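You operate a simulated robot arm through the tools that you are given. There is no shell and no other tool. Be economical: measure what you need, move in short steps, check, and stop when the job is done.

You run a simulated two-armed robot. Do the job below in one go: nothing can be reset, and whatever is moved stays where it is left.

TASK
Hold the drain basket on the blue-edged bench steady with one hand and put the yellow logger in it with the other.

The check looks at the end state, three seconds after you hand in, the way a careful person would. Anything else that was tipped, shoved, dropped, spilled or broken makes it a failure.

THE ROBOT
Two 6-joint arms with two-finger parallel grippers on one trunk, on a base that drives. Base frame: it is fixed to the floor where the robot stands at the start and does not move with it; the origin is under the middle of the robot, x ahead of it, y to its left, z up; the surface under the hand at the start is at about z = 0.86. Readings come in m, rad, newtons and seconds.
The left shoulder is at the start at [0.06, 0.187, 1.112], the right one opposite. With the tool pointing down near the work surface each hand reaches from about 0.28 to 0.62 m from the robot's upright axis, wherever it stands, measured 20 degrees to its own side. Payload 1.57 kg a hand.
The tool frame of a hand sits at the grasp point between the pads (the TCP): z along the fingers, y along the line on which they close. The tips reach 0.03 m beyond it. Largest opening 0.11 m; finger width 0.024, thickness 0.012; the body of the gripper, 0.048 by 0.112 m, starts 0.078 m behind the TCP.
Orientation is told as [roll, pitch, yaw] about the base's x, y, z axes, in that order, counted from this pose: with the fingers straight down and closing along the base's y, the tool's x points along the base's -x, its y along +y and its z along -z.

THE INTERFACE
- The arms move only by the tool servo_tool. It takes "left_commands", "right_commands" or both (then of equal length, played together; a hand with none holds still); each is a list of rows, each a list of 7 numbers: the shift along the tool's x, y, z in m, then the turn, a rotation vector about the tool's x, y, z in rad, then the closure, from 0 (fully open) to 1 (shut). In form: [[x, y, z, ax, ay, az, fingers], ...]. A call has 1 to 20 rows; each row shifts and turns the commanded pose from where the row before left it, along the tool's axes as they then stand. Each row takes 0.2 s and may step no farther than 0.05 m and 0.15 rad from the row before; otherwise, or with a gripper value out of range, the whole call is refused. A pose out of reach is approached as far as the arm can. The call stops where the force on the tool passes 40 N (or 10 N more than at its start, if that is more) or the arm is blocked; 0.2 s more then pass. Each finger travels about 0.153 m/s and halts on what it meets, pressing with about 21 N; the grip force reading is that of the motor and also rises with nothing between the fingers. The clock runs only during rows and for 0.2 s after the last one: add rows that do not move to give the fingers time. The reply holds the time, the measured pose of the TCP, the force on the tool along the base axes, the opening and the grip force, in the units named above and with some noise, with the torque about the TCP (base axes, N m) and any sound that the robot's microphone picked up.
- Cameras (640 x 400 px; columns grow to the right, rows downward): "scene" is now at [0.022, 0.0052, 1.6651]; the picture's right is [0.07, -1.00, 0.00], its down [-0.65, -0.04, -0.76] and it looks along [0.76, 0.05, -0.65] (base axes); focal length 281 px, centre (320, 200). "left" rides on the left gripper at [0.07, -0.016, -0.141] in its tool frame; the picture's right is [0.23, 0.97, 0.00], its down [-0.86, 0.20, -0.48] and it looks along [-0.47, 0.11, 0.88] (tool axes); focal length 222 px, centre (320, 200). "right" rides on the right gripper at [0.07, 0.016, -0.141] in its tool frame; the picture's right is [-0.23, 0.97, 0.00], its down [-0.86, -0.20, -0.48] and it looks along [-0.47, -0.11, 0.88] (tool axes); focal length 222 px, centre (320, 200). There is no depth. A picture from a camera that has moved, and an enlarged one, comes with that camera's place and axes in the base frame and with its lens.
- get_image(camera): a new picture of that camera. It takes no simulated time.
- raise_lower(by): slides the trunk up (or, below 0, down) by that many m; the arms and the scene camera ride with it, the base frame stays. It gives what a move gives, with no picture.
- drive_base(legs): drives the robot by 1 to 6 legs, each [ahead, left, turn to the left] in m, m and rad, along the robot's own axes; the way and the turn of a leg run together, so that a leg with both is an arc; at most 1.5 m and 3.142 rad a leg. The arms and the cameras ride along, it lands a little off, and it stops where it bumps. It gives what a move gives.
- pan_tilt(pan, tilt): turns the head with the scene camera to pan (to the left, within 1.501 rad either way) and tilt (down, from -0.506 to 1.204), counted from straight ahead of the robot. It gives what a move gives.
- enlarge(camera, box): a new picture of the part [left, top, right, bottom] of that camera's present view, enlarged. It takes no simulated time.
- job_done(): hands the job in; it is judged then, once.

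Work in short steps. Places have to be worked out from the pictures, the camera data and where the tool is seen: move nearer, look again, correct. Check each grasp and each placing, and mend what went wrong. You have 120 turns and 100 pictures in all, those below and enlarged ones among them. Open the grippers and draw the arms clear of the work before you hand the job in, unless the task says otherwise; then end with one line.

The tools are called after "Emit:" as a command line: name --argument value ..., lists and objects as JSON in quotes. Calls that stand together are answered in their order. servo_tool: Moves the arms, as the interface text tells. Its arguments: {"type":"object","properties":{"left_commands":{"type":"array","items":{"type":"array","items":{"type":"number"}}},"right_commands":{"type":"array","items":{"type":"array","items":{"type":"number"}}}},"required":[]} The other tools are called the same way: raise_lower (by) slides the trunk up or down; drive_base (legs) drives the base; pan_tilt (pan, tilt) turns the head that bears the scene camera; get_image (camera) takes a picture; enlarge (camera, box) takes an enlarged picture of a part of a camera's view; job_done () hands the job in.

At the start:

```text
t: 0.0
left_eef_pos: [0.3946, 0.293, 1.2381]
left_tool_rot: [0.002, -0.003, 0.0]
left_wrist_force: [-0.1, -0.9, -0.3]
left_wrist_torque: [0.0, 0.02, -0.02]
left_finger_gap: 0.1099
left_grasp_force: 0.1
right_eef_pos: [0.4686, -0.0163, 1.2821]
right_tool_rot: [0.001, -0.004, -0.001]
right_wrist_force: [-0.1, -0.5, 0.0]
right_wrist_torque: [0.01, 0.0, -0.01]
right_finger_gap: 0.1098
right_grasp_force: 0.1
trunk travel left (down, up): [-0.74, 0.25]
robot x, y, heading: [-0.0001, -0.0017, -0.002]
head pan, tilt: [0.068, 0.709]
```

scene: 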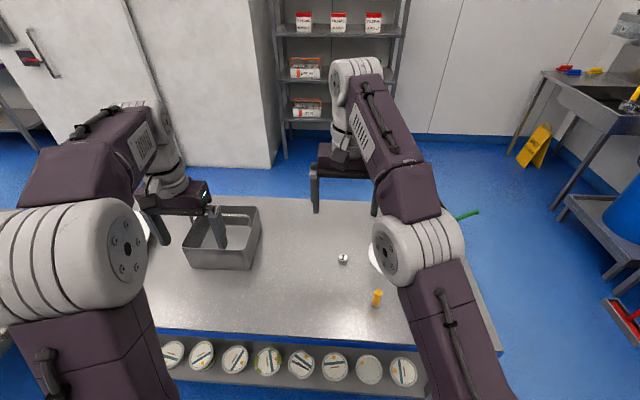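
right: 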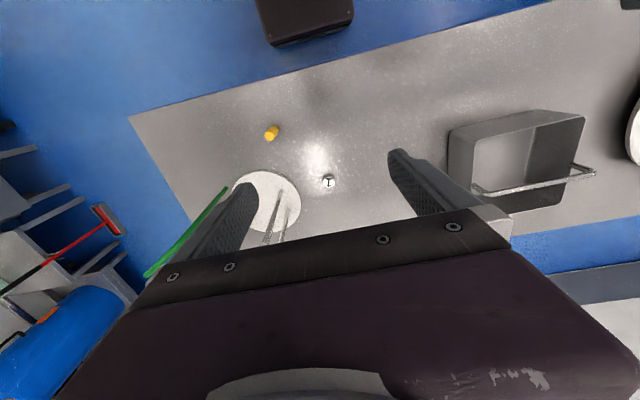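
left: 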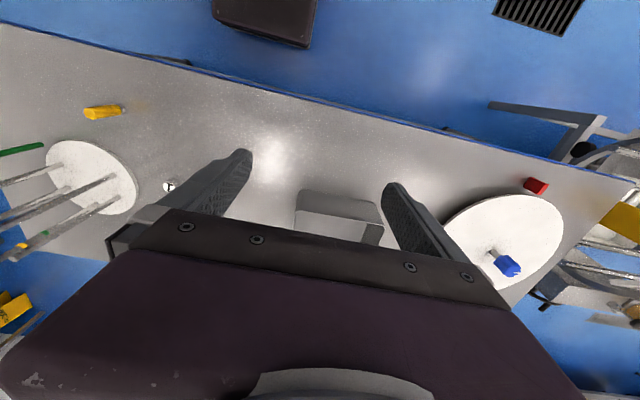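

I see a grey box with a handle at scene (222,237) and a small yellow item at (376,298). I'll enlarge both to identify them.

Emit:
enlarge --camera "scene" --box '[140, 180, 300, 280]'

Emit:
enlarge --camera "scene" --box '[320, 220, 480, 320]'

Emit:
enlarge --camera "right" --box '[440, 60, 640, 220]'

Emit:
enlarge --camera "left" --box '[0, 60, 240, 260]'

```text
4.00 times, centred on (220, 230) of scene
camera zoom: at [0.022, 0.0052, 1.6651], right [0.07, -1.0, 0.0], down [-0.65, -0.04, -0.76], along [0.76, 0.05, -0.65], focal length 1126 px, centre (720, 80)
```

zoom: 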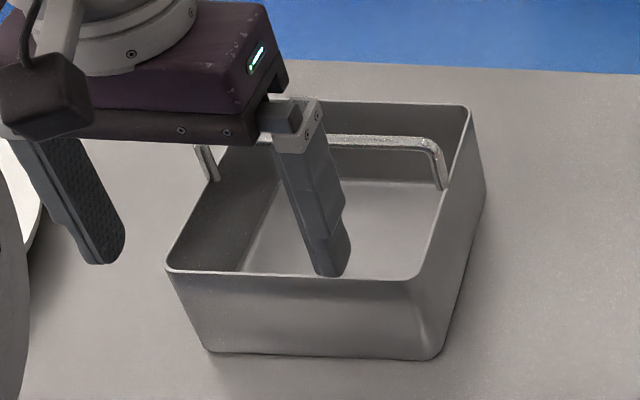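

```text
4.00 times, centred on (400, 270) of scene
camera zoom: at [0.022, 0.0052, 1.6651], right [0.07, -1.0, 0.0], down [-0.65, -0.04, -0.76], along [0.76, 0.05, -0.65], focal length 1126 px, centre (0, -80)
```

zoom: 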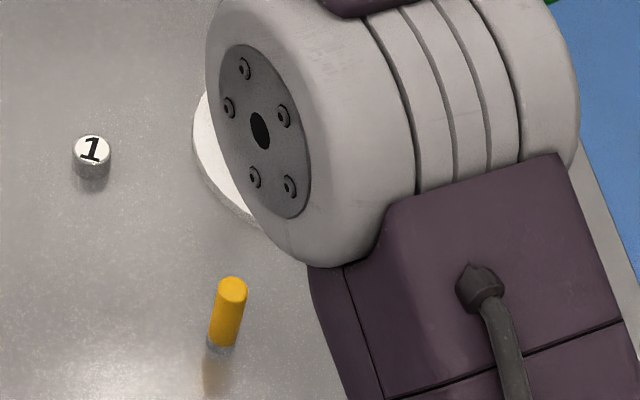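

```text
2.50 times, centred on (540, 140) of right
camera zoom: at [0.3964, 0.0, 1.4243], right [0.23, 0.97, 0.0], down [0.85, -0.2, 0.48], along [0.47, -0.11, -0.88], focal length 555 px, centre (-230, 350)
```

zoom: 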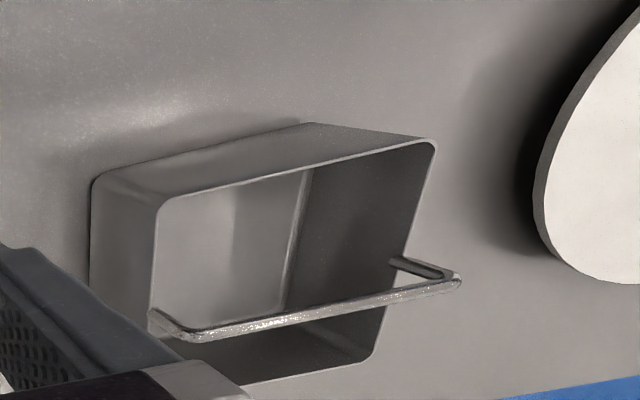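

```text
2.00 times, centred on (120, 160) of left
camera zoom: at [0.3243, 0.277, 1.3791], right [-0.23, 0.97, 0.0], down [0.85, 0.2, 0.48], along [0.47, 0.11, -0.88], focal length 444 px, centre (720, 280)
```

zoom: 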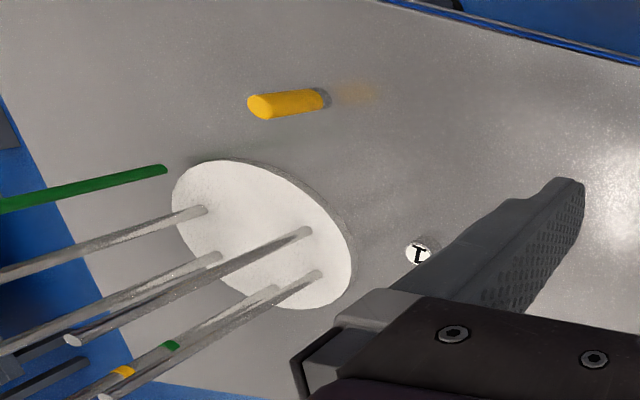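

The logger stands upright at about (0.478, -0.131), roughly 0.085 m tall. The basket spans about x 0.575–0.775, y 0.284–0.484, rim z≈0.97, with a raised handle along y at x≈0.67. It's too far away, so I check how close the base can get to the bench.

Emit:
pan_tilt --pan 0.0 --tilt 1.2

Emit:
get_image --camera "scene"

```text
t: 0.9
left_eef_pos: [0.3955, 0.2931, 1.239]
left_tool_rot: [0.002, -0.001, 0.0]
left_wrist_force: [0.6, 1.1, -0.1]
left_wrist_torque: [0.03, -0.01, -0.02]
left_finger_gap: 0.1099
left_grasp_force: 0.1
right_eef_pos: [0.4663, -0.0172, 1.2828]
right_tool_rot: [0.002, -0.003, 0.0]
right_wrist_force: [1.0, -0.7, 0.2]
right_wrist_torque: [0.02, 0.01, -0.01]
right_finger_gap: 0.1101
right_grasp_force: 0.0
trunk travel left (down, up): [-0.74, 0.25]
robot x, y, heading: [0.0012, 0.0023, 0.0]
head pan, tilt: [0.0, 1.201]
```

```text
92 pictures are left
camera scene: at [-0.0065, -0.0005, 1.6298], right [0.0, -1.0, 0.0], down [-0.93, 0.0, -0.36], along [0.36, 0.0, -0.93], focal length 281 px, centre (320, 200)
```

scene: 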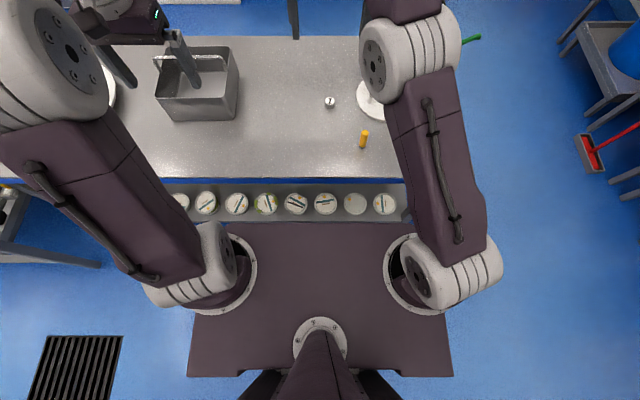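

Right now the logger is within the right hand's reach. I'll move the right hand above it, stop at z≈1.08, and look.

Emit:
servo_tool --right_commands '[[-0.004, -0.038, 0, 0, 0, 0, 0], [-0.004, -0.038, 0, 0, 0, 0, 0], [-0.003, -0.038, 0.02, 0, 0, 0, 0], [0, 0, 0.045, 0, 0, 0, 0], [0, 0, 0.045, 0, 0, 0, 0], [0, 0, 0.045, 0, 0, 0, 0], [0, 0, 0.045, 0, 0, 0, 0], [0, 0, 0, 0, 0, 0, 0]]'

Emit:
get_image --camera "right"

Emit:
get_image --camera "scene"

```text
t: 2.7
left_eef_pos: [0.3944, 0.2929, 1.2384]
left_tool_rot: [0.003, -0.002, 0.0]
left_wrist_force: [0.2, 0.4, -0.2]
left_wrist_torque: [-0.01, -0.03, 0.01]
left_finger_gap: 0.1102
left_grasp_force: 0.1
right_eef_pos: [0.4768, -0.1329, 1.0811]
right_tool_rot: [0.0, -0.003, 0.0]
right_wrist_force: [-0.1, -0.1, 0.6]
right_wrist_torque: [0.0, -0.03, -0.03]
right_finger_gap: 0.1101
right_grasp_force: 0.1
trunk travel left (down, up): [-0.74, 0.25]
robot x, y, heading: [-0.0011, 0.0006, 0.0]
head pan, tilt: [0.0, 1.201]
```

```text
91 pictures are left
camera right: at [0.406, -0.1158, 1.2234], right [0.23, 0.97, 0.0], down [0.85, -0.2, 0.48], along [0.47, -0.11, -0.88], focal length 222 px, centre (320, 200)
```

right: 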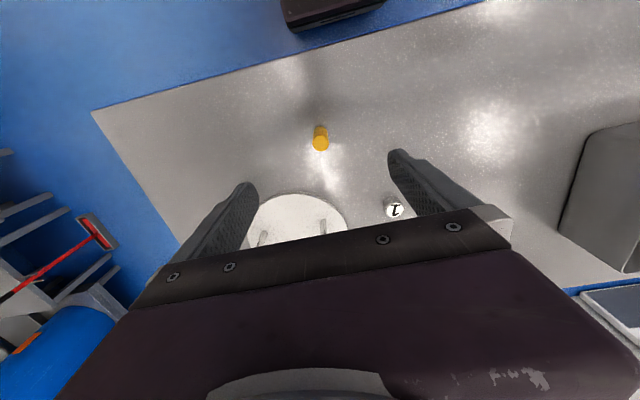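

```text
90 pictures are left
camera scene: at [-0.007, -0.0005, 1.6298], right [0.0, -1.0, 0.0], down [-0.93, 0.0, -0.36], along [0.36, 0.0, -0.93], focal length 281 px, centre (320, 200)
```

scene: 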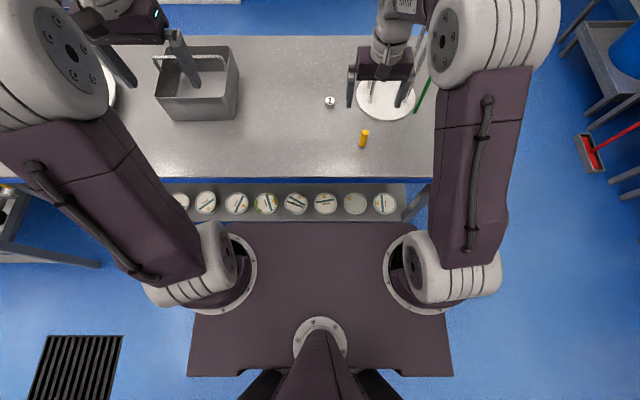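

The right hand is above the logger. The rack rods are close by, so I'll check their clearance first.

Emit:
enlarge --camera "scene" --box '[320, 0, 480, 160]'

Emit:
get_image --camera "left"

```text
2.50 times, centred on (400, 80) of scene
camera zoom: at [-0.007, -0.0005, 1.6298], right [0.0, -1.0, 0.0], down [-0.93, 0.0, -0.36], along [0.36, 0.0, -0.93], focal length 704 px, centre (120, 500)
```

zoom: 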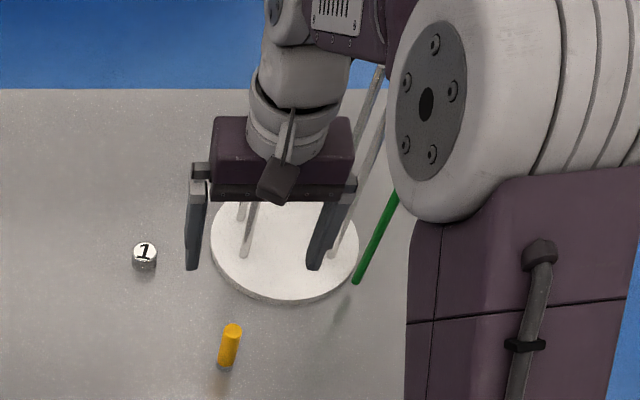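

```text
88 pictures are left
camera left: at [0.3239, 0.277, 1.3792], right [-0.23, 0.97, 0.0], down [0.85, 0.2, 0.48], along [0.47, 0.11, -0.88], focal length 222 px, centre (320, 200)
```

left: 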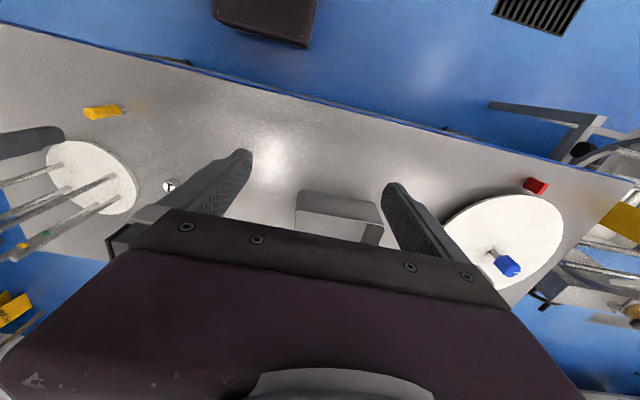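

The rack rods and the green stick are beyond x≈0.6, clear of this descent. I'll lower the hand around the logger to z≈0.922.

Emit:
servo_tool --right_commands '[[0.001, 0.001, 0.04, 0, 0, 0, 0], [0, 0, 0.04, 0, 0, 0, 0], [0, 0, 0.04, 0, 0, 0, 0], [0, 0, 0.038, 0, 0, 0, 0], [0, 0, 0, 0, 0, 0, 0]]'

Emit:
get_image --camera "right"

Emit:
get_image --camera "scene"

```text
t: 3.9
left_eef_pos: [0.3932, 0.2933, 1.2378]
left_tool_rot: [0.002, -0.001, 0.002]
left_wrist_force: [0.5, -0.2, 0.1]
left_wrist_torque: [0.01, -0.04, 0.01]
left_finger_gap: 0.1098
left_grasp_force: 0.0
right_eef_pos: [0.4773, -0.131, 0.924]
right_tool_rot: [0.003, -0.004, 0.002]
right_wrist_force: [-0.6, -0.4, -0.2]
right_wrist_torque: [-0.04, -0.01, 0.01]
right_finger_gap: 0.1102
right_grasp_force: 0.0
trunk travel left (down, up): [-0.74, 0.25]
robot x, y, heading: [0.002, 0.0021, 0.005]
head pan, tilt: [0.0, 1.201]
```

```text
87 pictures are left
camera right: at [0.4065, -0.1143, 1.066], right [0.23, 0.97, 0.0], down [0.85, -0.2, 0.48], along [0.47, -0.11, -0.88], focal length 222 px, centre (320, 200)
```

right: 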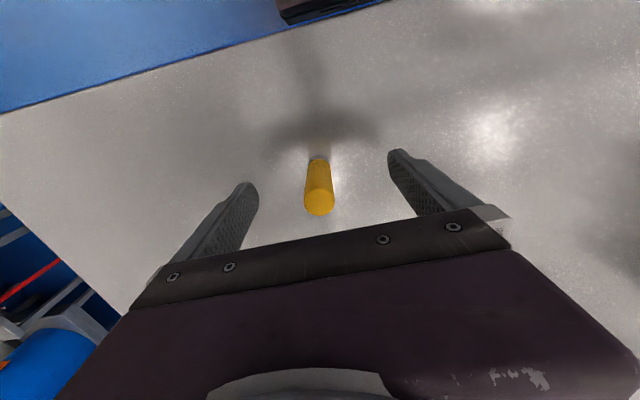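

```text
86 pictures are left
camera scene: at [-0.0072, -0.0005, 1.6298], right [0.0, -1.0, 0.0], down [-0.93, 0.0, -0.36], along [0.36, 0.0, -0.93], focal length 281 px, centre (320, 200)
```

scene: 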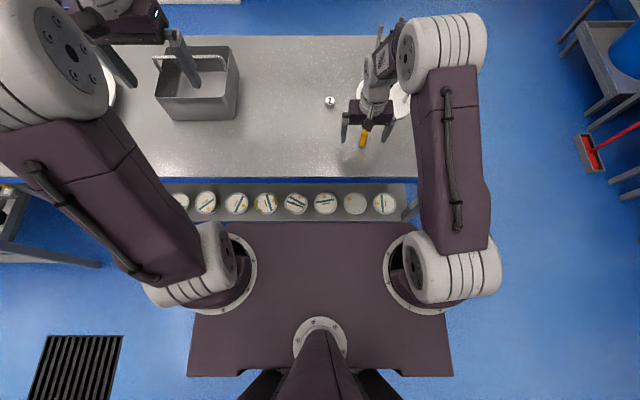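

The logger is centred between the fingers. I'll close on it.

Emit:
servo_tool --right_commands '[[0.002, 0, 0, 0, 0, 0, 0.4], [0, 0, 0, 0, 0, 0, 0.6], [0, 0, 0, 0, 0, 0, 0.7], [0, 0, 0, 0, 0, 0, 0.8], [0, 0, 0, 0, 0, 0, 0.9], [0, 0, 0, 0, 0, 0, 1], [0, 0, 0, 0, 0, 0, 1]]'

Emit:
get_image --camera "right"

```text
t: 5.5
left_eef_pos: [0.3948, 0.2934, 1.2383]
left_tool_rot: [0.001, -0.001, 0.001]
left_wrist_force: [0.6, 0.1, 0.4]
left_wrist_torque: [-0.03, 0.04, -0.03]
left_finger_gap: 0.1102
left_grasp_force: 0.1
right_eef_pos: [0.4757, -0.1311, 0.9246]
right_tool_rot: [0.002, -0.003, 0.001]
right_wrist_force: [-0.5, -0.7, -0.6]
right_wrist_torque: [-0.01, 0.02, 0.01]
right_finger_gap: 0.0208
right_grasp_force: 21.2
trunk travel left (down, up): [-0.74, 0.25]
robot x, y, heading: [0.0026, 0.0016, 0.001]
head pan, tilt: [0.0, 1.201]
```

```text
85 pictures are left
camera right: at [0.405, -0.1136, 1.0662], right [0.23, 0.97, 0.0], down [0.85, -0.2, 0.48], along [0.47, -0.11, -0.88], focal length 222 px, centre (320, 200)
```

right: 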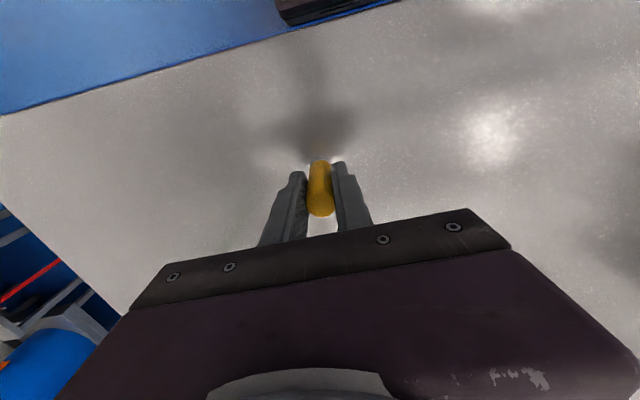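

The logger is gripped (gap 20.8 mm). I'll lift it straight up, pull back a little, then look left to check that side for clearance.

Emit:
servo_tool --right_commands '[[0, 0, -0.02, 0, 0, 0, 1], [0, 0, -0.04, 0, 0, 0, 1], [0, 0, -0.045, 0, 0, 0, 1], [0, 0, -0.045, 0, 0, 0, 1], [0, 0, -0.045, 0, 0, 0, 1], [0, 0, -0.045, 0, 0, 0, 1], [0.03, 0, -0.03, 0, 0, 0, 1], [0.03, 0, -0.02, 0, 0, 0, 1], [0, 0, 0, 0, 0, 0, 1]]'

Emit:
pan_tilt --pan 0.7 --tilt 0.7

Emit:
get_image --camera "scene"

Emit:
get_image --camera "right"

```text
t: 7.5
left_eef_pos: [0.3967, 0.2929, 1.2375]
left_tool_rot: [0.001, -0.001, 0.001]
left_wrist_force: [-0.2, 0.3, -0.4]
left_wrist_torque: [0.01, 0.01, 0.02]
left_finger_gap: 0.11
left_grasp_force: 0.0
right_eef_pos: [0.4149, -0.1297, 1.2139]
right_tool_rot: [0.001, -0.002, 0.0]
right_wrist_force: [0.3, 0.7, -0.9]
right_wrist_torque: [-0.04, 0.02, 0.0]
right_finger_gap: 0.0208
right_grasp_force: 20.5
trunk travel left (down, up): [-0.74, 0.25]
robot x, y, heading: [-0.0013, -0.0036, 0.002]
head pan, tilt: [0.0, 1.201]
```

```text
t: 8.6
left_eef_pos: [0.3945, 0.2926, 1.2391]
left_tool_rot: [0.001, -0.001, -0.001]
left_wrist_force: [0.3, 0.1, 1.0]
left_wrist_torque: [0.01, 0.02, 0.02]
left_finger_gap: 0.1099
left_grasp_force: 0.1
right_eef_pos: [0.4133, -0.1286, 1.213]
right_tool_rot: [0.002, -0.003, 0.0]
right_wrist_force: [0.3, -0.3, -0.3]
right_wrist_torque: [0.0, 0.02, -0.01]
right_finger_gap: 0.0208
right_grasp_force: 21.3
trunk travel left (down, up): [-0.74, 0.25]
robot x, y, heading: [0.0011, 0.0016, 0.002]
head pan, tilt: [0.7, 0.7]
```

```text
84 pictures are left
camera scene: at [0.0026, 0.054, 1.6657], right [0.64, -0.77, 0.0], down [-0.49, -0.41, -0.76], along [0.59, 0.49, -0.64], focal length 281 px, centre (320, 200)
```

scene: 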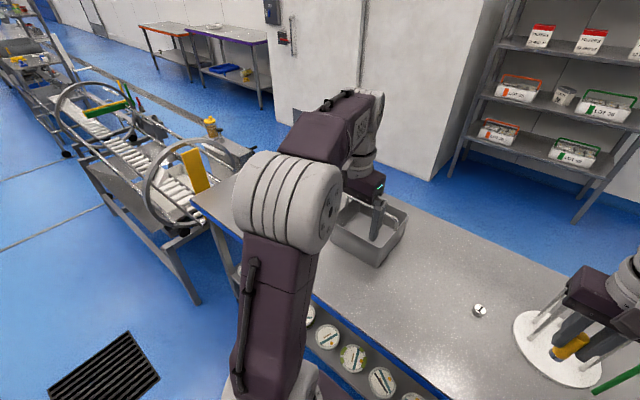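

```text
83 pictures are left
camera right: at [0.3431, -0.1122, 1.3554], right [0.23, 0.97, 0.0], down [0.85, -0.2, 0.48], along [0.47, -0.11, -0.88], focal length 222 px, centre (320, 200)
```

right: 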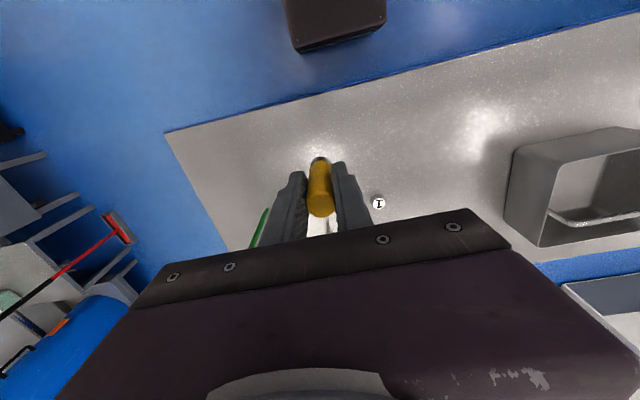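

The view looking back shows the base front at x≈0.235 and the bench edge at x≈0.37, so I have about 0.12 m. I'll drive left 0.36 first, with both arms high above everything, then creep forward.

Emit:
drive_base --legs '[[0, 0.36, 0]]'

Emit:
get_image --camera "left"

Emit:
get_image --camera "right"

```text
t: 10.9
left_eef_pos: [0.3944, 0.6588, 1.2388]
left_tool_rot: [0.002, -0.001, -0.001]
left_wrist_force: [0.1, -0.9, 0.4]
left_wrist_torque: [-0.01, -0.01, 0.01]
left_finger_gap: 0.1103
left_grasp_force: 0.1
right_eef_pos: [0.4139, 0.2356, 1.2135]
right_tool_rot: [0.0, -0.005, -0.002]
right_wrist_force: [-0.7, -1.2, -0.5]
right_wrist_torque: [0.02, 0.02, -0.02]
right_finger_gap: 0.0208
right_grasp_force: 21.2
trunk travel left (down, up): [-0.74, 0.25]
robot x, y, heading: [0.0017, 0.3678, -0.004]
head pan, tilt: [0.7, 0.7]
```

```text
82 pictures are left
camera left: at [0.3254, 0.6423, 1.3794], right [-0.23, 0.97, 0.0], down [0.85, 0.2, 0.48], along [0.47, 0.11, -0.88], focal length 222 px, centre (320, 200)
```

left: 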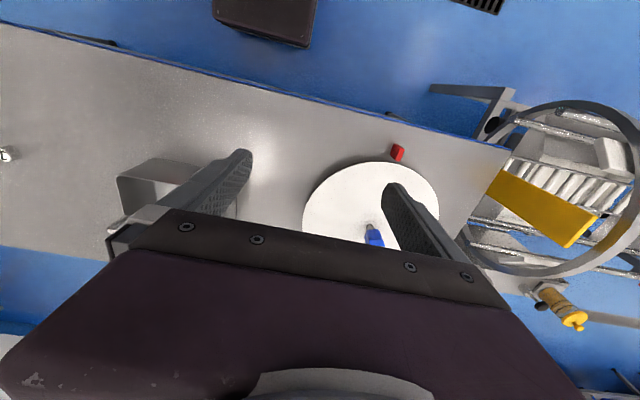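

```text
81 pictures are left
camera right: at [0.3432, 0.2532, 1.3553], right [0.23, 0.97, 0.0], down [0.85, -0.2, 0.48], along [0.47, -0.11, -0.88], focal length 222 px, centre (320, 200)
```

right: 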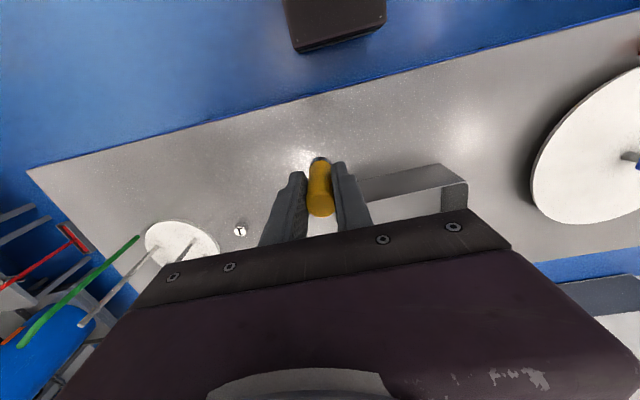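

The rack disc on the left starts at y≈0.67, clear of the basket. I'll creep forward 0.07.

Emit:
drive_base --legs '[[0.07, 0, 0]]'

Emit:
pan_tilt --pan 0.0 --tilt 0.9

Emit:
get_image --camera "right"

Emit:
get_image --camera "scene"

```text
t: 12.0
left_eef_pos: [0.4583, 0.6586, 1.2402]
left_tool_rot: [0.0, -0.004, -0.001]
left_wrist_force: [0.0, 0.1, 0.6]
left_wrist_torque: [-0.01, -0.03, -0.04]
left_finger_gap: 0.11
left_grasp_force: 0.1
right_eef_pos: [0.4781, 0.2365, 1.2152]
right_tool_rot: [0.002, -0.009, -0.004]
right_wrist_force: [-0.6, 0.3, -1.5]
right_wrist_torque: [0.01, -0.02, 0.0]
right_finger_gap: 0.0209
right_grasp_force: 20.7
trunk travel left (down, up): [-0.74, 0.25]
robot x, y, heading: [0.065, 0.367, -0.003]
head pan, tilt: [0.7, 0.7]
```

```text
t: 13.0
left_eef_pos: [0.4626, 0.6581, 1.2386]
left_tool_rot: [0.0, -0.003, -0.001]
left_wrist_force: [0.8, 0.8, 0.7]
left_wrist_torque: [-0.01, -0.02, 0.0]
left_finger_gap: 0.1099
left_grasp_force: 0.1
right_eef_pos: [0.4815, 0.2372, 1.2146]
right_tool_rot: [0.003, -0.002, -0.002]
right_wrist_force: [-0.5, 0.1, -0.7]
right_wrist_torque: [-0.01, -0.03, 0.02]
right_finger_gap: 0.0211
right_grasp_force: 21.1
trunk travel left (down, up): [-0.74, 0.25]
robot x, y, heading: [0.0694, 0.3667, -0.004]
head pan, tilt: [0.0, 0.901]
```

```text
80 pictures are left
camera right: at [0.4099, 0.2541, 1.3559], right [0.23, 0.97, 0.0], down [0.85, -0.2, 0.48], along [0.47, -0.11, -0.88], focal length 222 px, centre (320, 200)
```

right: 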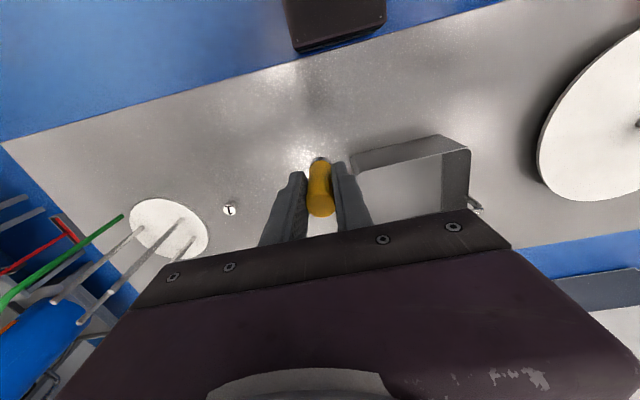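

```text
79 pictures are left
camera scene: at [0.08, 0.3667, 1.6496], right [0.0, -1.0, 0.0], down [-0.78, 0.0, -0.62], along [0.62, 0.0, -0.78], focal length 281 px, centre (320, 200)
```

scene: 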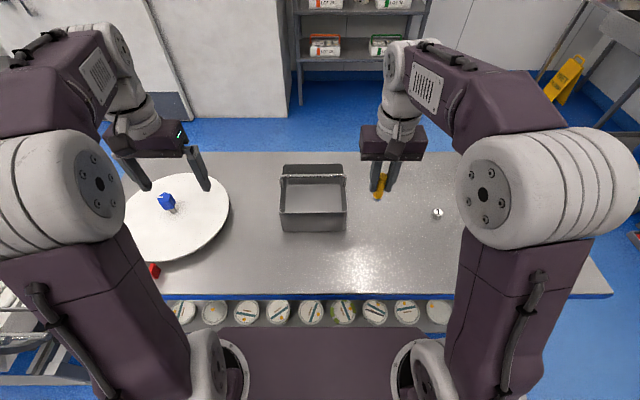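

Clear view of the basket now. I'll enlarge it to measure precisely.

Emit:
enlarge --camera "scene" --box '[240, 140, 400, 240]'

```text
4.00 times, centred on (320, 190) of scene
camera zoom: at [0.08, 0.3667, 1.6496], right [0.0, -1.0, 0.0], down [-0.78, 0.0, -0.62], along [0.62, 0.0, -0.78], focal length 1126 px, centre (320, 240)
```

zoom: 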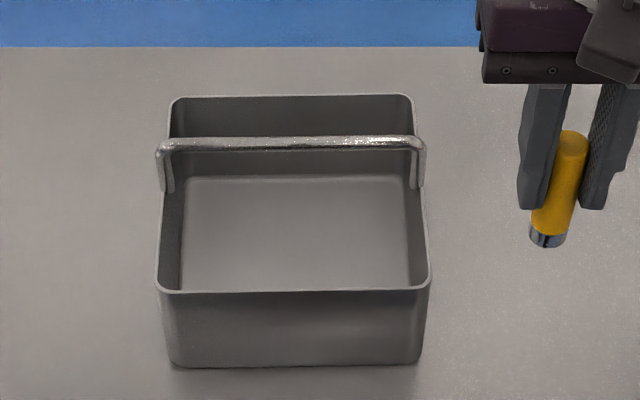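

The basket spans x 0.573–0.775, y 0.286–0.489, rim z 0.970, with the handle bar at x 0.672, z≈1.02. I'll bring the left hand over the left wall at x≈0.615, stopping at z≈1.06.

Emit:
servo_tool --left_commands '[[-0.03, -0.034, 0, 0, 0, 0, 0], [-0.03, -0.034, 0, 0, 0, 0, 0], [-0.03, -0.034, 0, 0, 0, 0, 0], [-0.03, -0.034, 0, 0, 0, 0, 0], [-0.03, -0.033, 0, 0, 0, 0, 0], [0, 0, 0.04, 0, 0, 0, 0], [0, 0, 0.045, 0, 0, 0, 0], [0, 0, 0.045, 0, 0, 0, 0], [0, 0, 0.045, 0, 0, 0, 0], [0, 0, 0, 0, 0, 0, 0]]'

Emit:
get_image --camera "left"

Emit:
enlarge --camera "scene" --box '[220, 120, 380, 240]'

```text
t: 15.2
left_eef_pos: [0.5993, 0.4906, 1.0542]
left_tool_rot: [0.001, -0.001, 0.0]
left_wrist_force: [-0.2, 0.7, -0.1]
left_wrist_torque: [0.01, -0.02, 0.01]
left_finger_gap: 0.1102
left_grasp_force: 0.1
left hand out of reach, approached as far as the arm can: row 5
right_eef_pos: [0.4829, 0.2366, 1.2139]
right_tool_rot: [0.004, -0.003, -0.003]
right_wrist_force: [0.6, -0.1, -0.4]
right_wrist_torque: [0.0, 0.03, 0.0]
right_finger_gap: 0.0208
right_grasp_force: 20.9
trunk travel left (down, up): [-0.74, 0.25]
robot x, y, heading: [0.069, 0.3664, -0.002]
head pan, tilt: [0.0, 0.901]
```

```text
77 pictures are left
camera left: at [0.5296, 0.4749, 1.1947], right [-0.22, 0.97, 0.0], down [0.85, 0.2, 0.48], along [0.47, 0.11, -0.88], focal length 222 px, centre (320, 200)
```

left: 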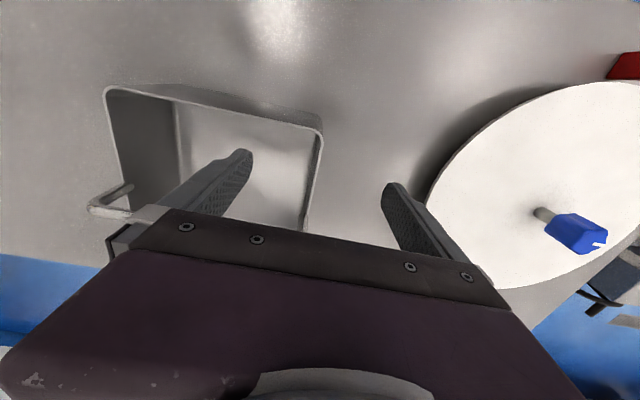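

```text
3.33 times, centred on (300, 180) of scene
camera zoom: at [0.0819, 0.3664, 1.6496], right [0.0, -1.0, 0.0], down [-0.78, 0.0, -0.62], along [0.62, 0.0, -0.78], focal length 938 px, centre (387, 267)
```

zoom: 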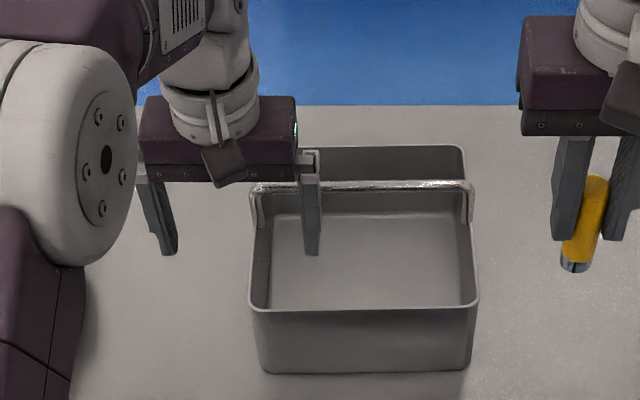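

The left hand is over the left wall (wall y≈0.490, TCP y 0.4906). I'll lower it to z≈0.957 to straddle the wall.

Emit:
servo_tool --left_commands '[[0, 0, 0.035, 0, 0, 0, 0], [0, 0, 0.032, 0, 0, 0, 0], [0, 0, 0.03, 0, 0, 0, 0], [0, 0, 0, 0, 0, 0, 0]]'

Emit:
get_image --camera "left"

```text
t: 16.2
left_eef_pos: [0.6003, 0.4916, 0.9577]
left_tool_rot: [0.002, -0.001, -0.003]
left_wrist_force: [-0.4, -0.2, 0.1]
left_wrist_torque: [-0.03, -0.01, -0.02]
left_finger_gap: 0.1099
left_grasp_force: 0.1
right_eef_pos: [0.4813, 0.2368, 1.2125]
right_tool_rot: [0.002, -0.005, -0.004]
right_wrist_force: [0.4, -0.5, -1.0]
right_wrist_torque: [-0.02, 0.03, 0.03]
right_finger_gap: 0.0209
right_grasp_force: 20.9
trunk travel left (down, up): [-0.74, 0.25]
robot x, y, heading: [0.0675, 0.3673, -0.003]
head pan, tilt: [0.0, 0.901]
```

```text
75 pictures are left
camera left: at [0.5302, 0.4758, 1.0988], right [-0.22, 0.97, 0.0], down [0.85, 0.2, 0.48], along [0.47, 0.11, -0.88], focal length 222 px, centre (320, 200)
```

left: 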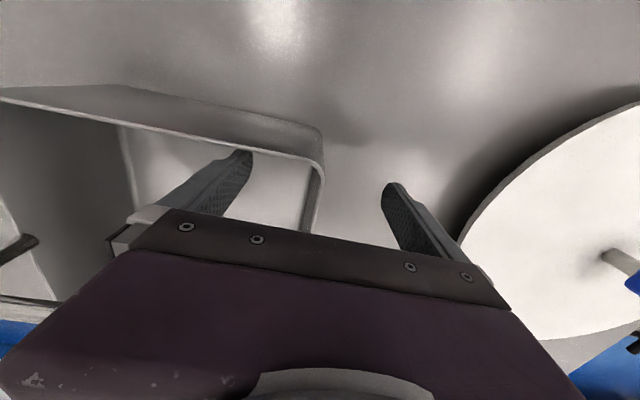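

The fingers straddle the wall at y≈0.487. I'll shift −0.004 in y and close gradually.

Emit:
servo_tool --left_commands '[[0, -0.004, 0, 0, 0, 0, 0.4], [0, 0, 0, 0, 0, 0, 0.6], [0, 0, 0, 0, 0, 0, 0.75], [0, 0, 0, 0, 0, 0, 0.85], [0, 0, 0, 0, 0, 0, 0.9]]'

Emit:
get_image --camera "left"

```text
t: 17.4
left_eef_pos: [0.6007, 0.4877, 0.957]
left_tool_rot: [0.001, -0.002, -0.001]
left_wrist_force: [0.6, -0.2, -0.2]
left_wrist_torque: [-0.03, -0.01, -0.02]
left_finger_gap: 0.0111
left_grasp_force: 0.1
right_eef_pos: [0.4826, 0.2366, 1.2133]
right_tool_rot: [0.001, -0.004, -0.002]
right_wrist_force: [-0.2, -0.7, -0.2]
right_wrist_torque: [0.01, 0.02, -0.02]
right_finger_gap: 0.021
right_grasp_force: 20.8
trunk travel left (down, up): [-0.74, 0.25]
robot x, y, heading: [0.0709, 0.3647, -0.003]
head pan, tilt: [0.0, 0.901]
```

```text
74 pictures are left
camera left: at [0.5298, 0.4717, 1.0992], right [-0.22, 0.97, 0.0], down [0.85, 0.2, 0.48], along [0.47, 0.11, -0.88], focal length 222 px, centre (320, 200)
```

left: 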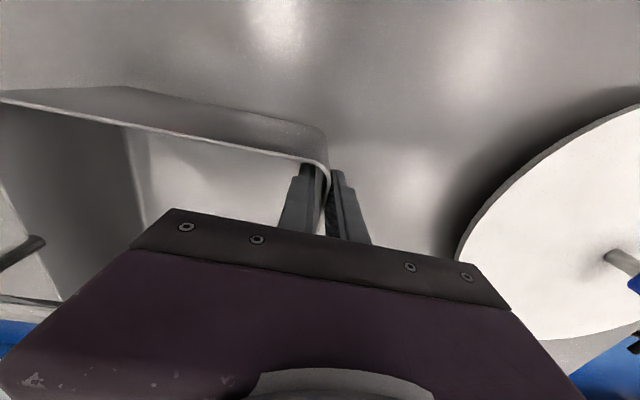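

The wall sits between the fingers with no contact force yet (gap 11 mm). I'll close fully to hold it.

Emit:
servo_tool --left_commands '[[0, 0, 0, 0, 0, 0, 0.94], [0, 0, 0, 0, 0, 0, 0.97], [0, 0, 0, 0, 0, 0, 1], [0, 0, 0, 0, 0, 0, 1]]'

Emit:
enlarge --camera "scene" --box '[220, 120, 380, 240]'

```text
t: 18.4
left_eef_pos: [0.6003, 0.4874, 0.9575]
left_tool_rot: [0.0, -0.002, -0.004]
left_wrist_force: [1.2, 0.5, 1.2]
left_wrist_torque: [-0.38, -0.03, -0.08]
left_finger_gap: 0.0027
left_grasp_force: 21.1
right_eef_pos: [0.4828, 0.2366, 1.2137]
right_tool_rot: [0.003, -0.003, -0.004]
right_wrist_force: [0.8, 0.3, -1.2]
right_wrist_torque: [-0.02, -0.01, 0.01]
right_finger_gap: 0.0209
right_grasp_force: 20.2
trunk travel left (down, up): [-0.74, 0.25]
robot x, y, heading: [0.0688, 0.3658, -0.005]
head pan, tilt: [0.0, 0.901]
```

```text
3.33 times, centred on (300, 180) of scene
camera zoom: at [0.0818, 0.3667, 1.6496], right [0.0, -1.0, 0.0], down [-0.78, 0.0, -0.62], along [0.62, 0.0, -0.78], focal length 938 px, centre (387, 267)
```

zoom: 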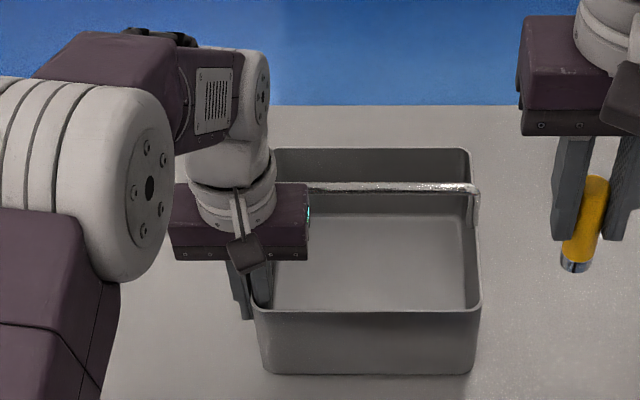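

The basket is held (2.7 mm wall, 21 N). The right hand goes down to z≈1.08 first, for reach, and then over the front half of the basket at about (0.605, 0.338).

Emit:
servo_tool --right_commands '[[0, 0, 0.045, 0, 0, 0, 1], [0, 0, 0.045, 0, 0, 0, 1], [0, 0, 0.043, 0, 0, 0, 1], [-0.03, 0.025, 0, 0, 0, 0, 1], [-0.03, 0.025, 0, 0, 0, 0, 1], [-0.03, 0.025, 0, 0, 0, 0, 1], [-0.03, 0.026, 0, 0, 0, 0, 1], [0, 0, 0, 0, 0, 0, 1]]'

Emit:
enlarge --camera "scene" --box '[220, 120, 420, 245]'

Emit:
get_image --camera "right"

```text
t: 20.2
left_eef_pos: [0.5997, 0.4878, 0.9588]
left_tool_rot: [0.001, -0.002, -0.002]
left_wrist_force: [1.1, 1.8, 2.6]
left_wrist_torque: [-0.37, 0.62, 0.01]
left_finger_gap: 0.0029
left_grasp_force: 21.0
right_eef_pos: [0.6045, 0.3369, 1.0796]
right_tool_rot: [0.002, -0.001, -0.005]
right_wrist_force: [0.1, 0.1, -0.3]
right_wrist_torque: [-0.03, 0.0, 0.0]
right_finger_gap: 0.0207
right_grasp_force: 21.4
trunk travel left (down, up): [-0.74, 0.25]
robot x, y, heading: [0.0662, 0.3647, -0.01]
head pan, tilt: [0.0, 0.901]
```

```text
3.20 times, centred on (320, 182) of scene
camera zoom: at [0.0816, 0.3668, 1.6496], right [0.0, -1.0, 0.0], down [-0.78, 0.0, -0.62], along [0.62, 0.0, -0.78], focal length 900 px, centre (320, 256)
```

zoom: 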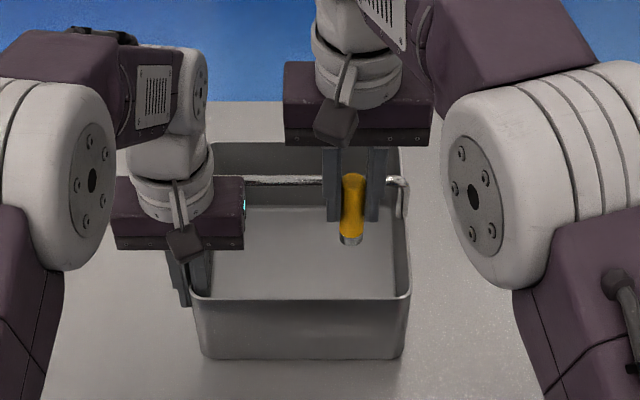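

```text
71 pictures are left
camera right: at [0.5337, 0.3549, 1.2224], right [0.23, 0.97, 0.0], down [0.85, -0.2, 0.48], along [0.47, -0.11, -0.88], focal length 222 px, centre (320, 200)
```

right: 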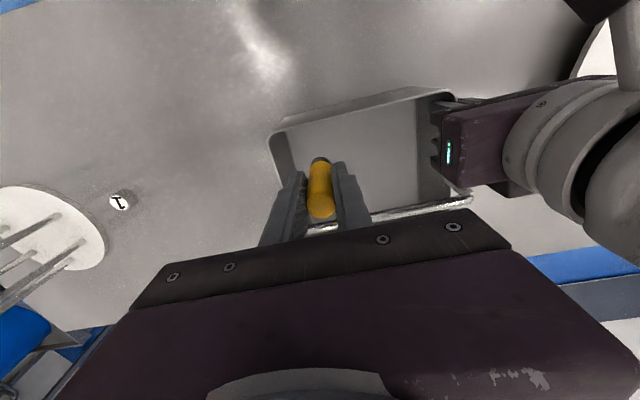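

The logger is above the front-right part of the basket with clearance all round. I'll lower it by 0.135.

Emit:
servo_tool --right_commands '[[0, 0, 0.03, 0, 0, 0, 1], [0, 0, 0.03, 0, 0, 0, 1], [0, 0, 0.03, 0, 0, 0, 1], [0, 0, 0.025, 0, 0, 0, 1], [0, 0, 0.02, 0, 0, 0, 1], [0, 0, 0, 0, 0, 0, 1]]'

Emit:
get_image --camera "right"

Emit:
enlarge --camera "scene" --box '[220, 120, 420, 245]'

```text
t: 21.6
left_eef_pos: [0.5999, 0.488, 0.9584]
left_tool_rot: [0.001, -0.001, -0.001]
left_wrist_force: [-0.1, 2.7, 2.8]
left_wrist_torque: [-0.29, 0.48, 0.08]
left_finger_gap: 0.0026
left_grasp_force: 21.3
right_eef_pos: [0.6034, 0.3388, 0.9443]
right_tool_rot: [-0.002, -0.003, -0.003]
right_wrist_force: [0.0, 0.7, -1.0]
right_wrist_torque: [0.01, -0.02, -0.01]
right_finger_gap: 0.021
right_grasp_force: 21.1
trunk travel left (down, up): [-0.74, 0.25]
robot x, y, heading: [0.07, 0.3668, -0.005]
head pan, tilt: [0.0, 0.901]
```

```text
70 pictures are left
camera right: at [0.5315, 0.3556, 1.0876], right [0.23, 0.97, 0.0], down [0.85, -0.2, 0.48], along [0.47, -0.11, -0.88], focal length 222 px, centre (320, 200)
```

right: 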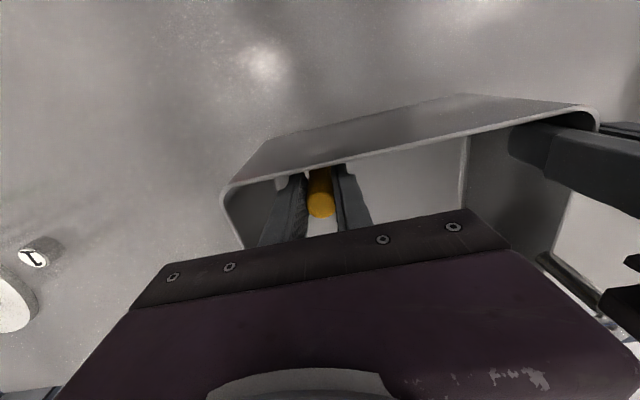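

```text
3.20 times, centred on (320, 182) of scene
camera zoom: at [0.0816, 0.3671, 1.6496], right [0.0, -1.0, 0.0], down [-0.78, 0.0, -0.62], along [0.62, 0.0, -0.78], focal length 900 px, centre (320, 256)
```

zoom: 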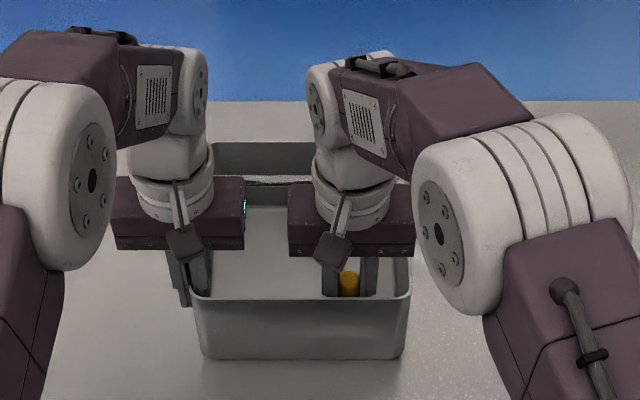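

Nearly at the floor. I'll step down in small increments and watch the vertical force for contact.

Emit:
servo_tool --right_commands '[[0, 0, 0.005, 0, 0, 0, 1], [0, 0, 0.004, 0, 0, 0, 1], [0, 0, 0.003, 0, 0, 0, 1], [0, 0, 0, 0, 0, 0, 1]]'

```text
t: 22.6
left_eef_pos: [0.5997, 0.488, 0.9586]
left_tool_rot: [0.002, -0.003, -0.002]
left_wrist_force: [-0.3, 1.4, 1.6]
left_wrist_torque: [-0.32, 0.2, 0.02]
left_finger_gap: 0.003
left_grasp_force: 21.2
right_eef_pos: [0.6039, 0.3373, 0.9349]
right_tool_rot: [0.0, -0.003, -0.004]
right_wrist_force: [0.1, 0.0, -0.2]
right_wrist_torque: [0.02, 0.02, 0.01]
right_finger_gap: 0.0208
right_grasp_force: 21.0
trunk travel left (down, up): [-0.74, 0.25]
robot x, y, heading: [0.0684, 0.366, -0.008]
head pan, tilt: [0.0, 0.901]
```

Emit:
servo_tool --right_commands '[[0, 0, 0.002, 0, 0, 0, 1], [0, 0, 0.002, 0, 0, 0, 1], [0, 0, 0, 0, 0, 0, 1]]'

```text
t: 23.4
left_eef_pos: [0.601, 0.4878, 0.9592]
left_tool_rot: [0.003, -0.001, -0.003]
left_wrist_force: [-1.1, 1.7, 0.8]
left_wrist_torque: [-0.3, 0.02, 0.09]
left_finger_gap: 0.0028
left_grasp_force: 20.9
right_eef_pos: [0.6037, 0.338, 0.9304]
right_tool_rot: [0.001, -0.004, -0.004]
right_wrist_force: [0.2, 0.1, -1.0]
right_wrist_torque: [-0.01, -0.02, -0.01]
right_finger_gap: 0.0207
right_grasp_force: 21.3
trunk travel left (down, up): [-0.74, 0.25]
robot x, y, heading: [0.0693, 0.3682, 0.002]
head pan, tilt: [0.0, 0.901]
```

No contact yet, so the logger must still be a few mm off the floor. Two more small steps.

Emit:
servo_tool --right_commands '[[0, 0, 0.002, 0, 0, 0, 1], [0, 0, 0.001, 0, 0, 0, 1], [0, 0, 0, 0, 0, 0, 1]]'

```text
t: 24.2
left_eef_pos: [0.6002, 0.4881, 0.9584]
left_tool_rot: [0.001, -0.003, -0.001]
left_wrist_force: [1.4, 1.1, 0.1]
left_wrist_torque: [-0.06, 0.07, 0.45]
left_finger_gap: 0.0029
left_grasp_force: 21.1
right_eef_pos: [0.6039, 0.3371, 0.9281]
right_tool_rot: [0.001, -0.006, -0.002]
right_wrist_force: [-1.8, -1.1, 15.7]
right_wrist_torque: [-0.07, 0.03, -0.04]
right_finger_gap: 0.0207
right_grasp_force: 21.4
trunk travel left (down, up): [-0.74, 0.25]
robot x, y, heading: [0.069, 0.3663, -0.002]
head pan, tilt: [0.0, 0.901]
```

The logger is on the basket floor (15.7 N). I'll ease up 1 mm and open partway to release it without touching the wall.

Emit:
servo_tool --right_commands '[[0, 0, -0.001, 0, 0, 0, 1], [0, 0, 0, 0, 0, 0, 0.8], [0, 0, 0, 0, 0, 0, 0.72], [0, 0, 0, 0, 0, 0, 0.65], [0, 0, 0, 0, 0, 0, 0.62], [0, 0, 0, 0, 0, 0, 0.62]]'

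Emit:
get_image --camera "right"

```text
t: 25.6
left_eef_pos: [0.6005, 0.4874, 0.9587]
left_tool_rot: [0.001, -0.002, -0.002]
left_wrist_force: [0.9, 1.2, 0.0]
left_wrist_torque: [-0.29, -0.02, 0.05]
left_finger_gap: 0.0027
left_grasp_force: 21.1
right_eef_pos: [0.6022, 0.3373, 0.9282]
right_tool_rot: [0.0, -0.003, -0.003]
right_wrist_force: [-0.2, 0.0, -0.1]
right_wrist_torque: [0.05, 0.02, 0.0]
right_finger_gap: 0.0416
right_grasp_force: 0.0
trunk travel left (down, up): [-0.74, 0.25]
robot x, y, heading: [0.0662, 0.3661, -0.006]
head pan, tilt: [0.0, 0.901]
```

```text
68 pictures are left
camera right: at [0.5322, 0.3554, 1.0697], right [0.23, 0.97, 0.0], down [0.85, -0.2, 0.48], along [0.47, -0.11, -0.88], focal length 222 px, centre (320, 200)
```

right: 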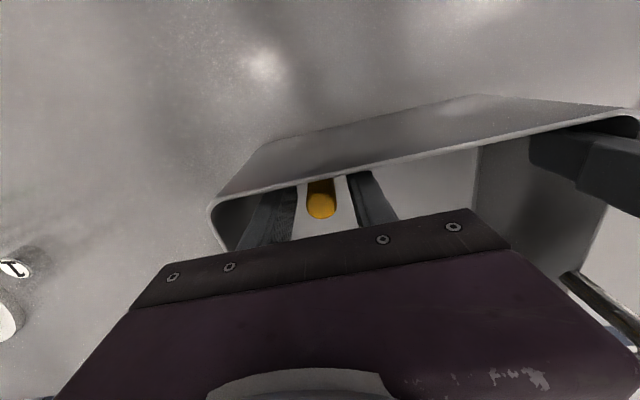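

The logger is standing free between the fingers. I'll raise the right hand straight up, then back and to the right, clear of the basket.

Emit:
servo_tool --right_commands '[[0, 0, -0.02, 0, 0, 0, 0.62], [0, 0, -0.04, 0, 0, 0, 0.62], [0, 0, -0.045, 0, 0, 0, 0.62], [0, 0, -0.045, 0, 0, 0, 0.62], [0.04, -0.02, 0, 0, 0, 0, 0.62], [0.04, -0.03, -0.02, 0, 0, 0, 0.4], [0.04, -0.03, -0.03, 0, 0, 0, 0], [0, -0.03, -0.04, 0, 0, 0, 0], [0, 0, 0, 0, 0, 0, 0]]'

Emit:
enlarge --camera "scene" --box '[220, 120, 420, 245]'

```text
refused: row 6 steps farther than a row can; nothing moved
```

```text
3.20 times, centred on (320, 182) of scene
camera zoom: at [0.0818, 0.3671, 1.6496], right [0.0, -1.0, 0.0], down [-0.78, 0.0, -0.62], along [0.62, 0.0, -0.78], focal length 900 px, centre (320, 256)
```

zoom: 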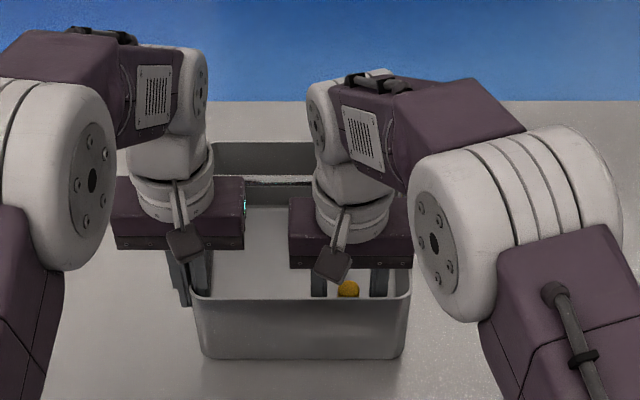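

The call was refused because one row's step was too long. I'll repeat it with smaller rows.

Emit:
servo_tool --right_commands '[[0, 0, -0.02, 0, 0, 0, 0.62], [0, 0, -0.04, 0, 0, 0, 0.62], [0, 0, -0.045, 0, 0, 0, 0.62], [0, 0, -0.045, 0, 0, 0, 0.62], [0.035, -0.02, 0, 0, 0, 0, 0.62], [0.035, -0.025, -0.02, 0, 0, 0, 0.4], [0.035, -0.025, -0.02, 0, 0, 0, 0.2], [0, -0.03, -0.035, 0, 0, 0, 0], [0, 0, 0, 0, 0, 0, 0]]'

Emit:
enlarge --camera "scene" --box '[220, 120, 420, 245]'

```text
t: 27.6
left_eef_pos: [0.5996, 0.4873, 0.958]
left_tool_rot: [0.001, -0.002, -0.002]
left_wrist_force: [-1.1, 0.3, 0.0]
left_wrist_torque: [-0.36, -0.07, 0.06]
left_finger_gap: 0.0027
left_grasp_force: 20.9
right_eef_pos: [0.4954, 0.2393, 1.1528]
right_tool_rot: [0.002, -0.003, -0.003]
right_wrist_force: [-0.7, -0.2, -0.7]
right_wrist_torque: [0.0, 0.04, -0.01]
right_finger_gap: 0.1101
right_grasp_force: 0.1
trunk travel left (down, up): [-0.74, 0.25]
robot x, y, heading: [0.0691, 0.3675, -0.008]
head pan, tilt: [0.0, 0.901]
```

```text
3.20 times, centred on (320, 182) of scene
camera zoom: at [0.0813, 0.367, 1.6496], right [0.0, -1.0, 0.0], down [-0.78, 0.0, -0.62], along [0.62, 0.0, -0.78], focal length 900 px, centre (320, 256)
```

zoom: 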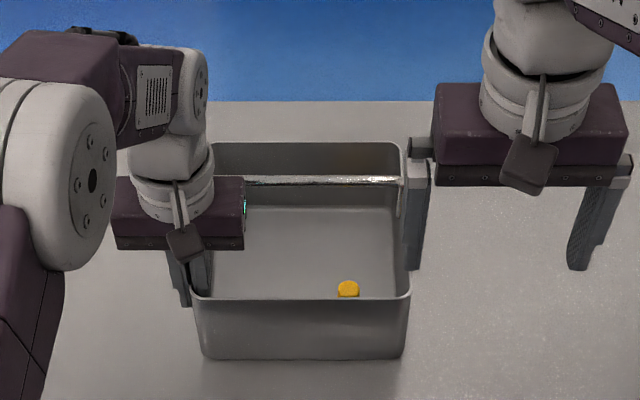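

The logger stands upright in the basket. Next I'll open the left hand, lift it straight up and draw it back.

Emit:
servo_tool --left_commands '[[0, 0, 0, 0, 0, 0, 0.95], [0, 0, 0, 0, 0, 0, 0.85], [0, 0, 0, 0, 0, 0, 0.7], [0, 0, 0, 0, 0, 0, 0.5], [0, 0, -0.02, 0, 0, 0, 0.5], [0, 0, -0.04, 0, 0, 0, 0.5], [0, 0, -0.045, 0, 0, 0, 0.5], [0, 0, -0.045, 0, 0, 0, 0.5], [0.03, 0.02, -0.03, 0, 0, 0, 0.3], [0.035, 0.025, -0.02, 0, 0, 0, 0], [0.035, 0.025, 0, 0, 0, 0, 0], [0, 0, 0, 0, 0, 0, 0]]'

Emit:
get_image --camera "scene"

Emit:
enlarge --camera "scene" --box '[220, 120, 420, 245]'

```text
t: 30.2
left_eef_pos: [0.4993, 0.5565, 1.1596]
left_tool_rot: [0.003, -0.001, -0.003]
left_wrist_force: [0.0, 0.0, 0.5]
left_wrist_torque: [-0.02, 0.02, 0.02]
left_finger_gap: 0.1101
left_grasp_force: 0.0
right_eef_pos: [0.4958, 0.2371, 1.1517]
right_tool_rot: [0.002, -0.001, -0.005]
right_wrist_force: [-0.4, 0.3, 0.2]
right_wrist_torque: [0.0, 0.01, 0.0]
right_finger_gap: 0.1101
right_grasp_force: 0.0
trunk travel left (down, up): [-0.74, 0.25]
robot x, y, heading: [0.0699, 0.3666, -0.002]
head pan, tilt: [0.0, 0.901]
```

```text
65 pictures are left
camera scene: at [0.0824, 0.3662, 1.6496], right [0.0, -1.0, 0.0], down [-0.78, 0.0, -0.62], along [0.62, 0.0, -0.78], focal length 281 px, centre (320, 200)
```

scene: 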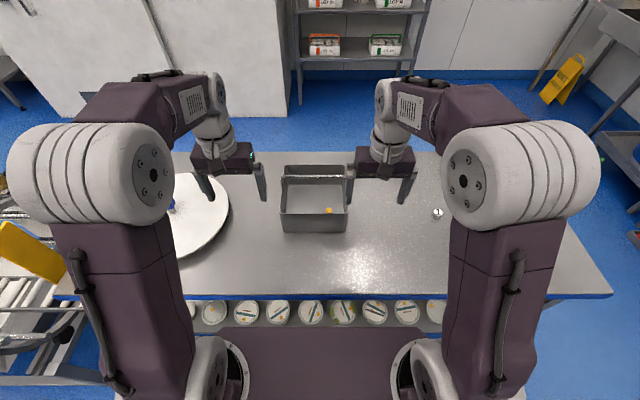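

```text
3.20 times, centred on (320, 182) of scene
camera zoom: at [0.0824, 0.3662, 1.6496], right [0.0, -1.0, 0.0], down [-0.78, 0.0, -0.62], along [0.62, 0.0, -0.78], focal length 900 px, centre (320, 256)
```

zoom: 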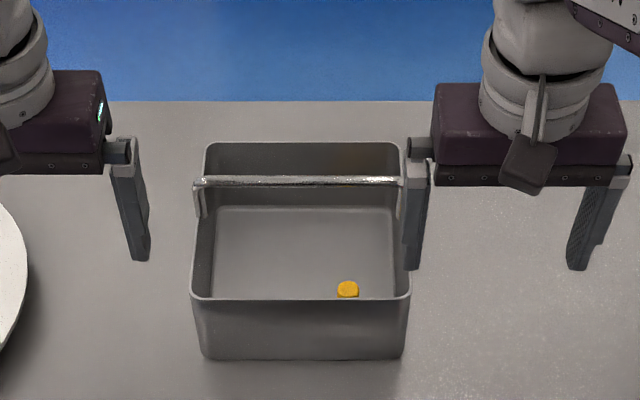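

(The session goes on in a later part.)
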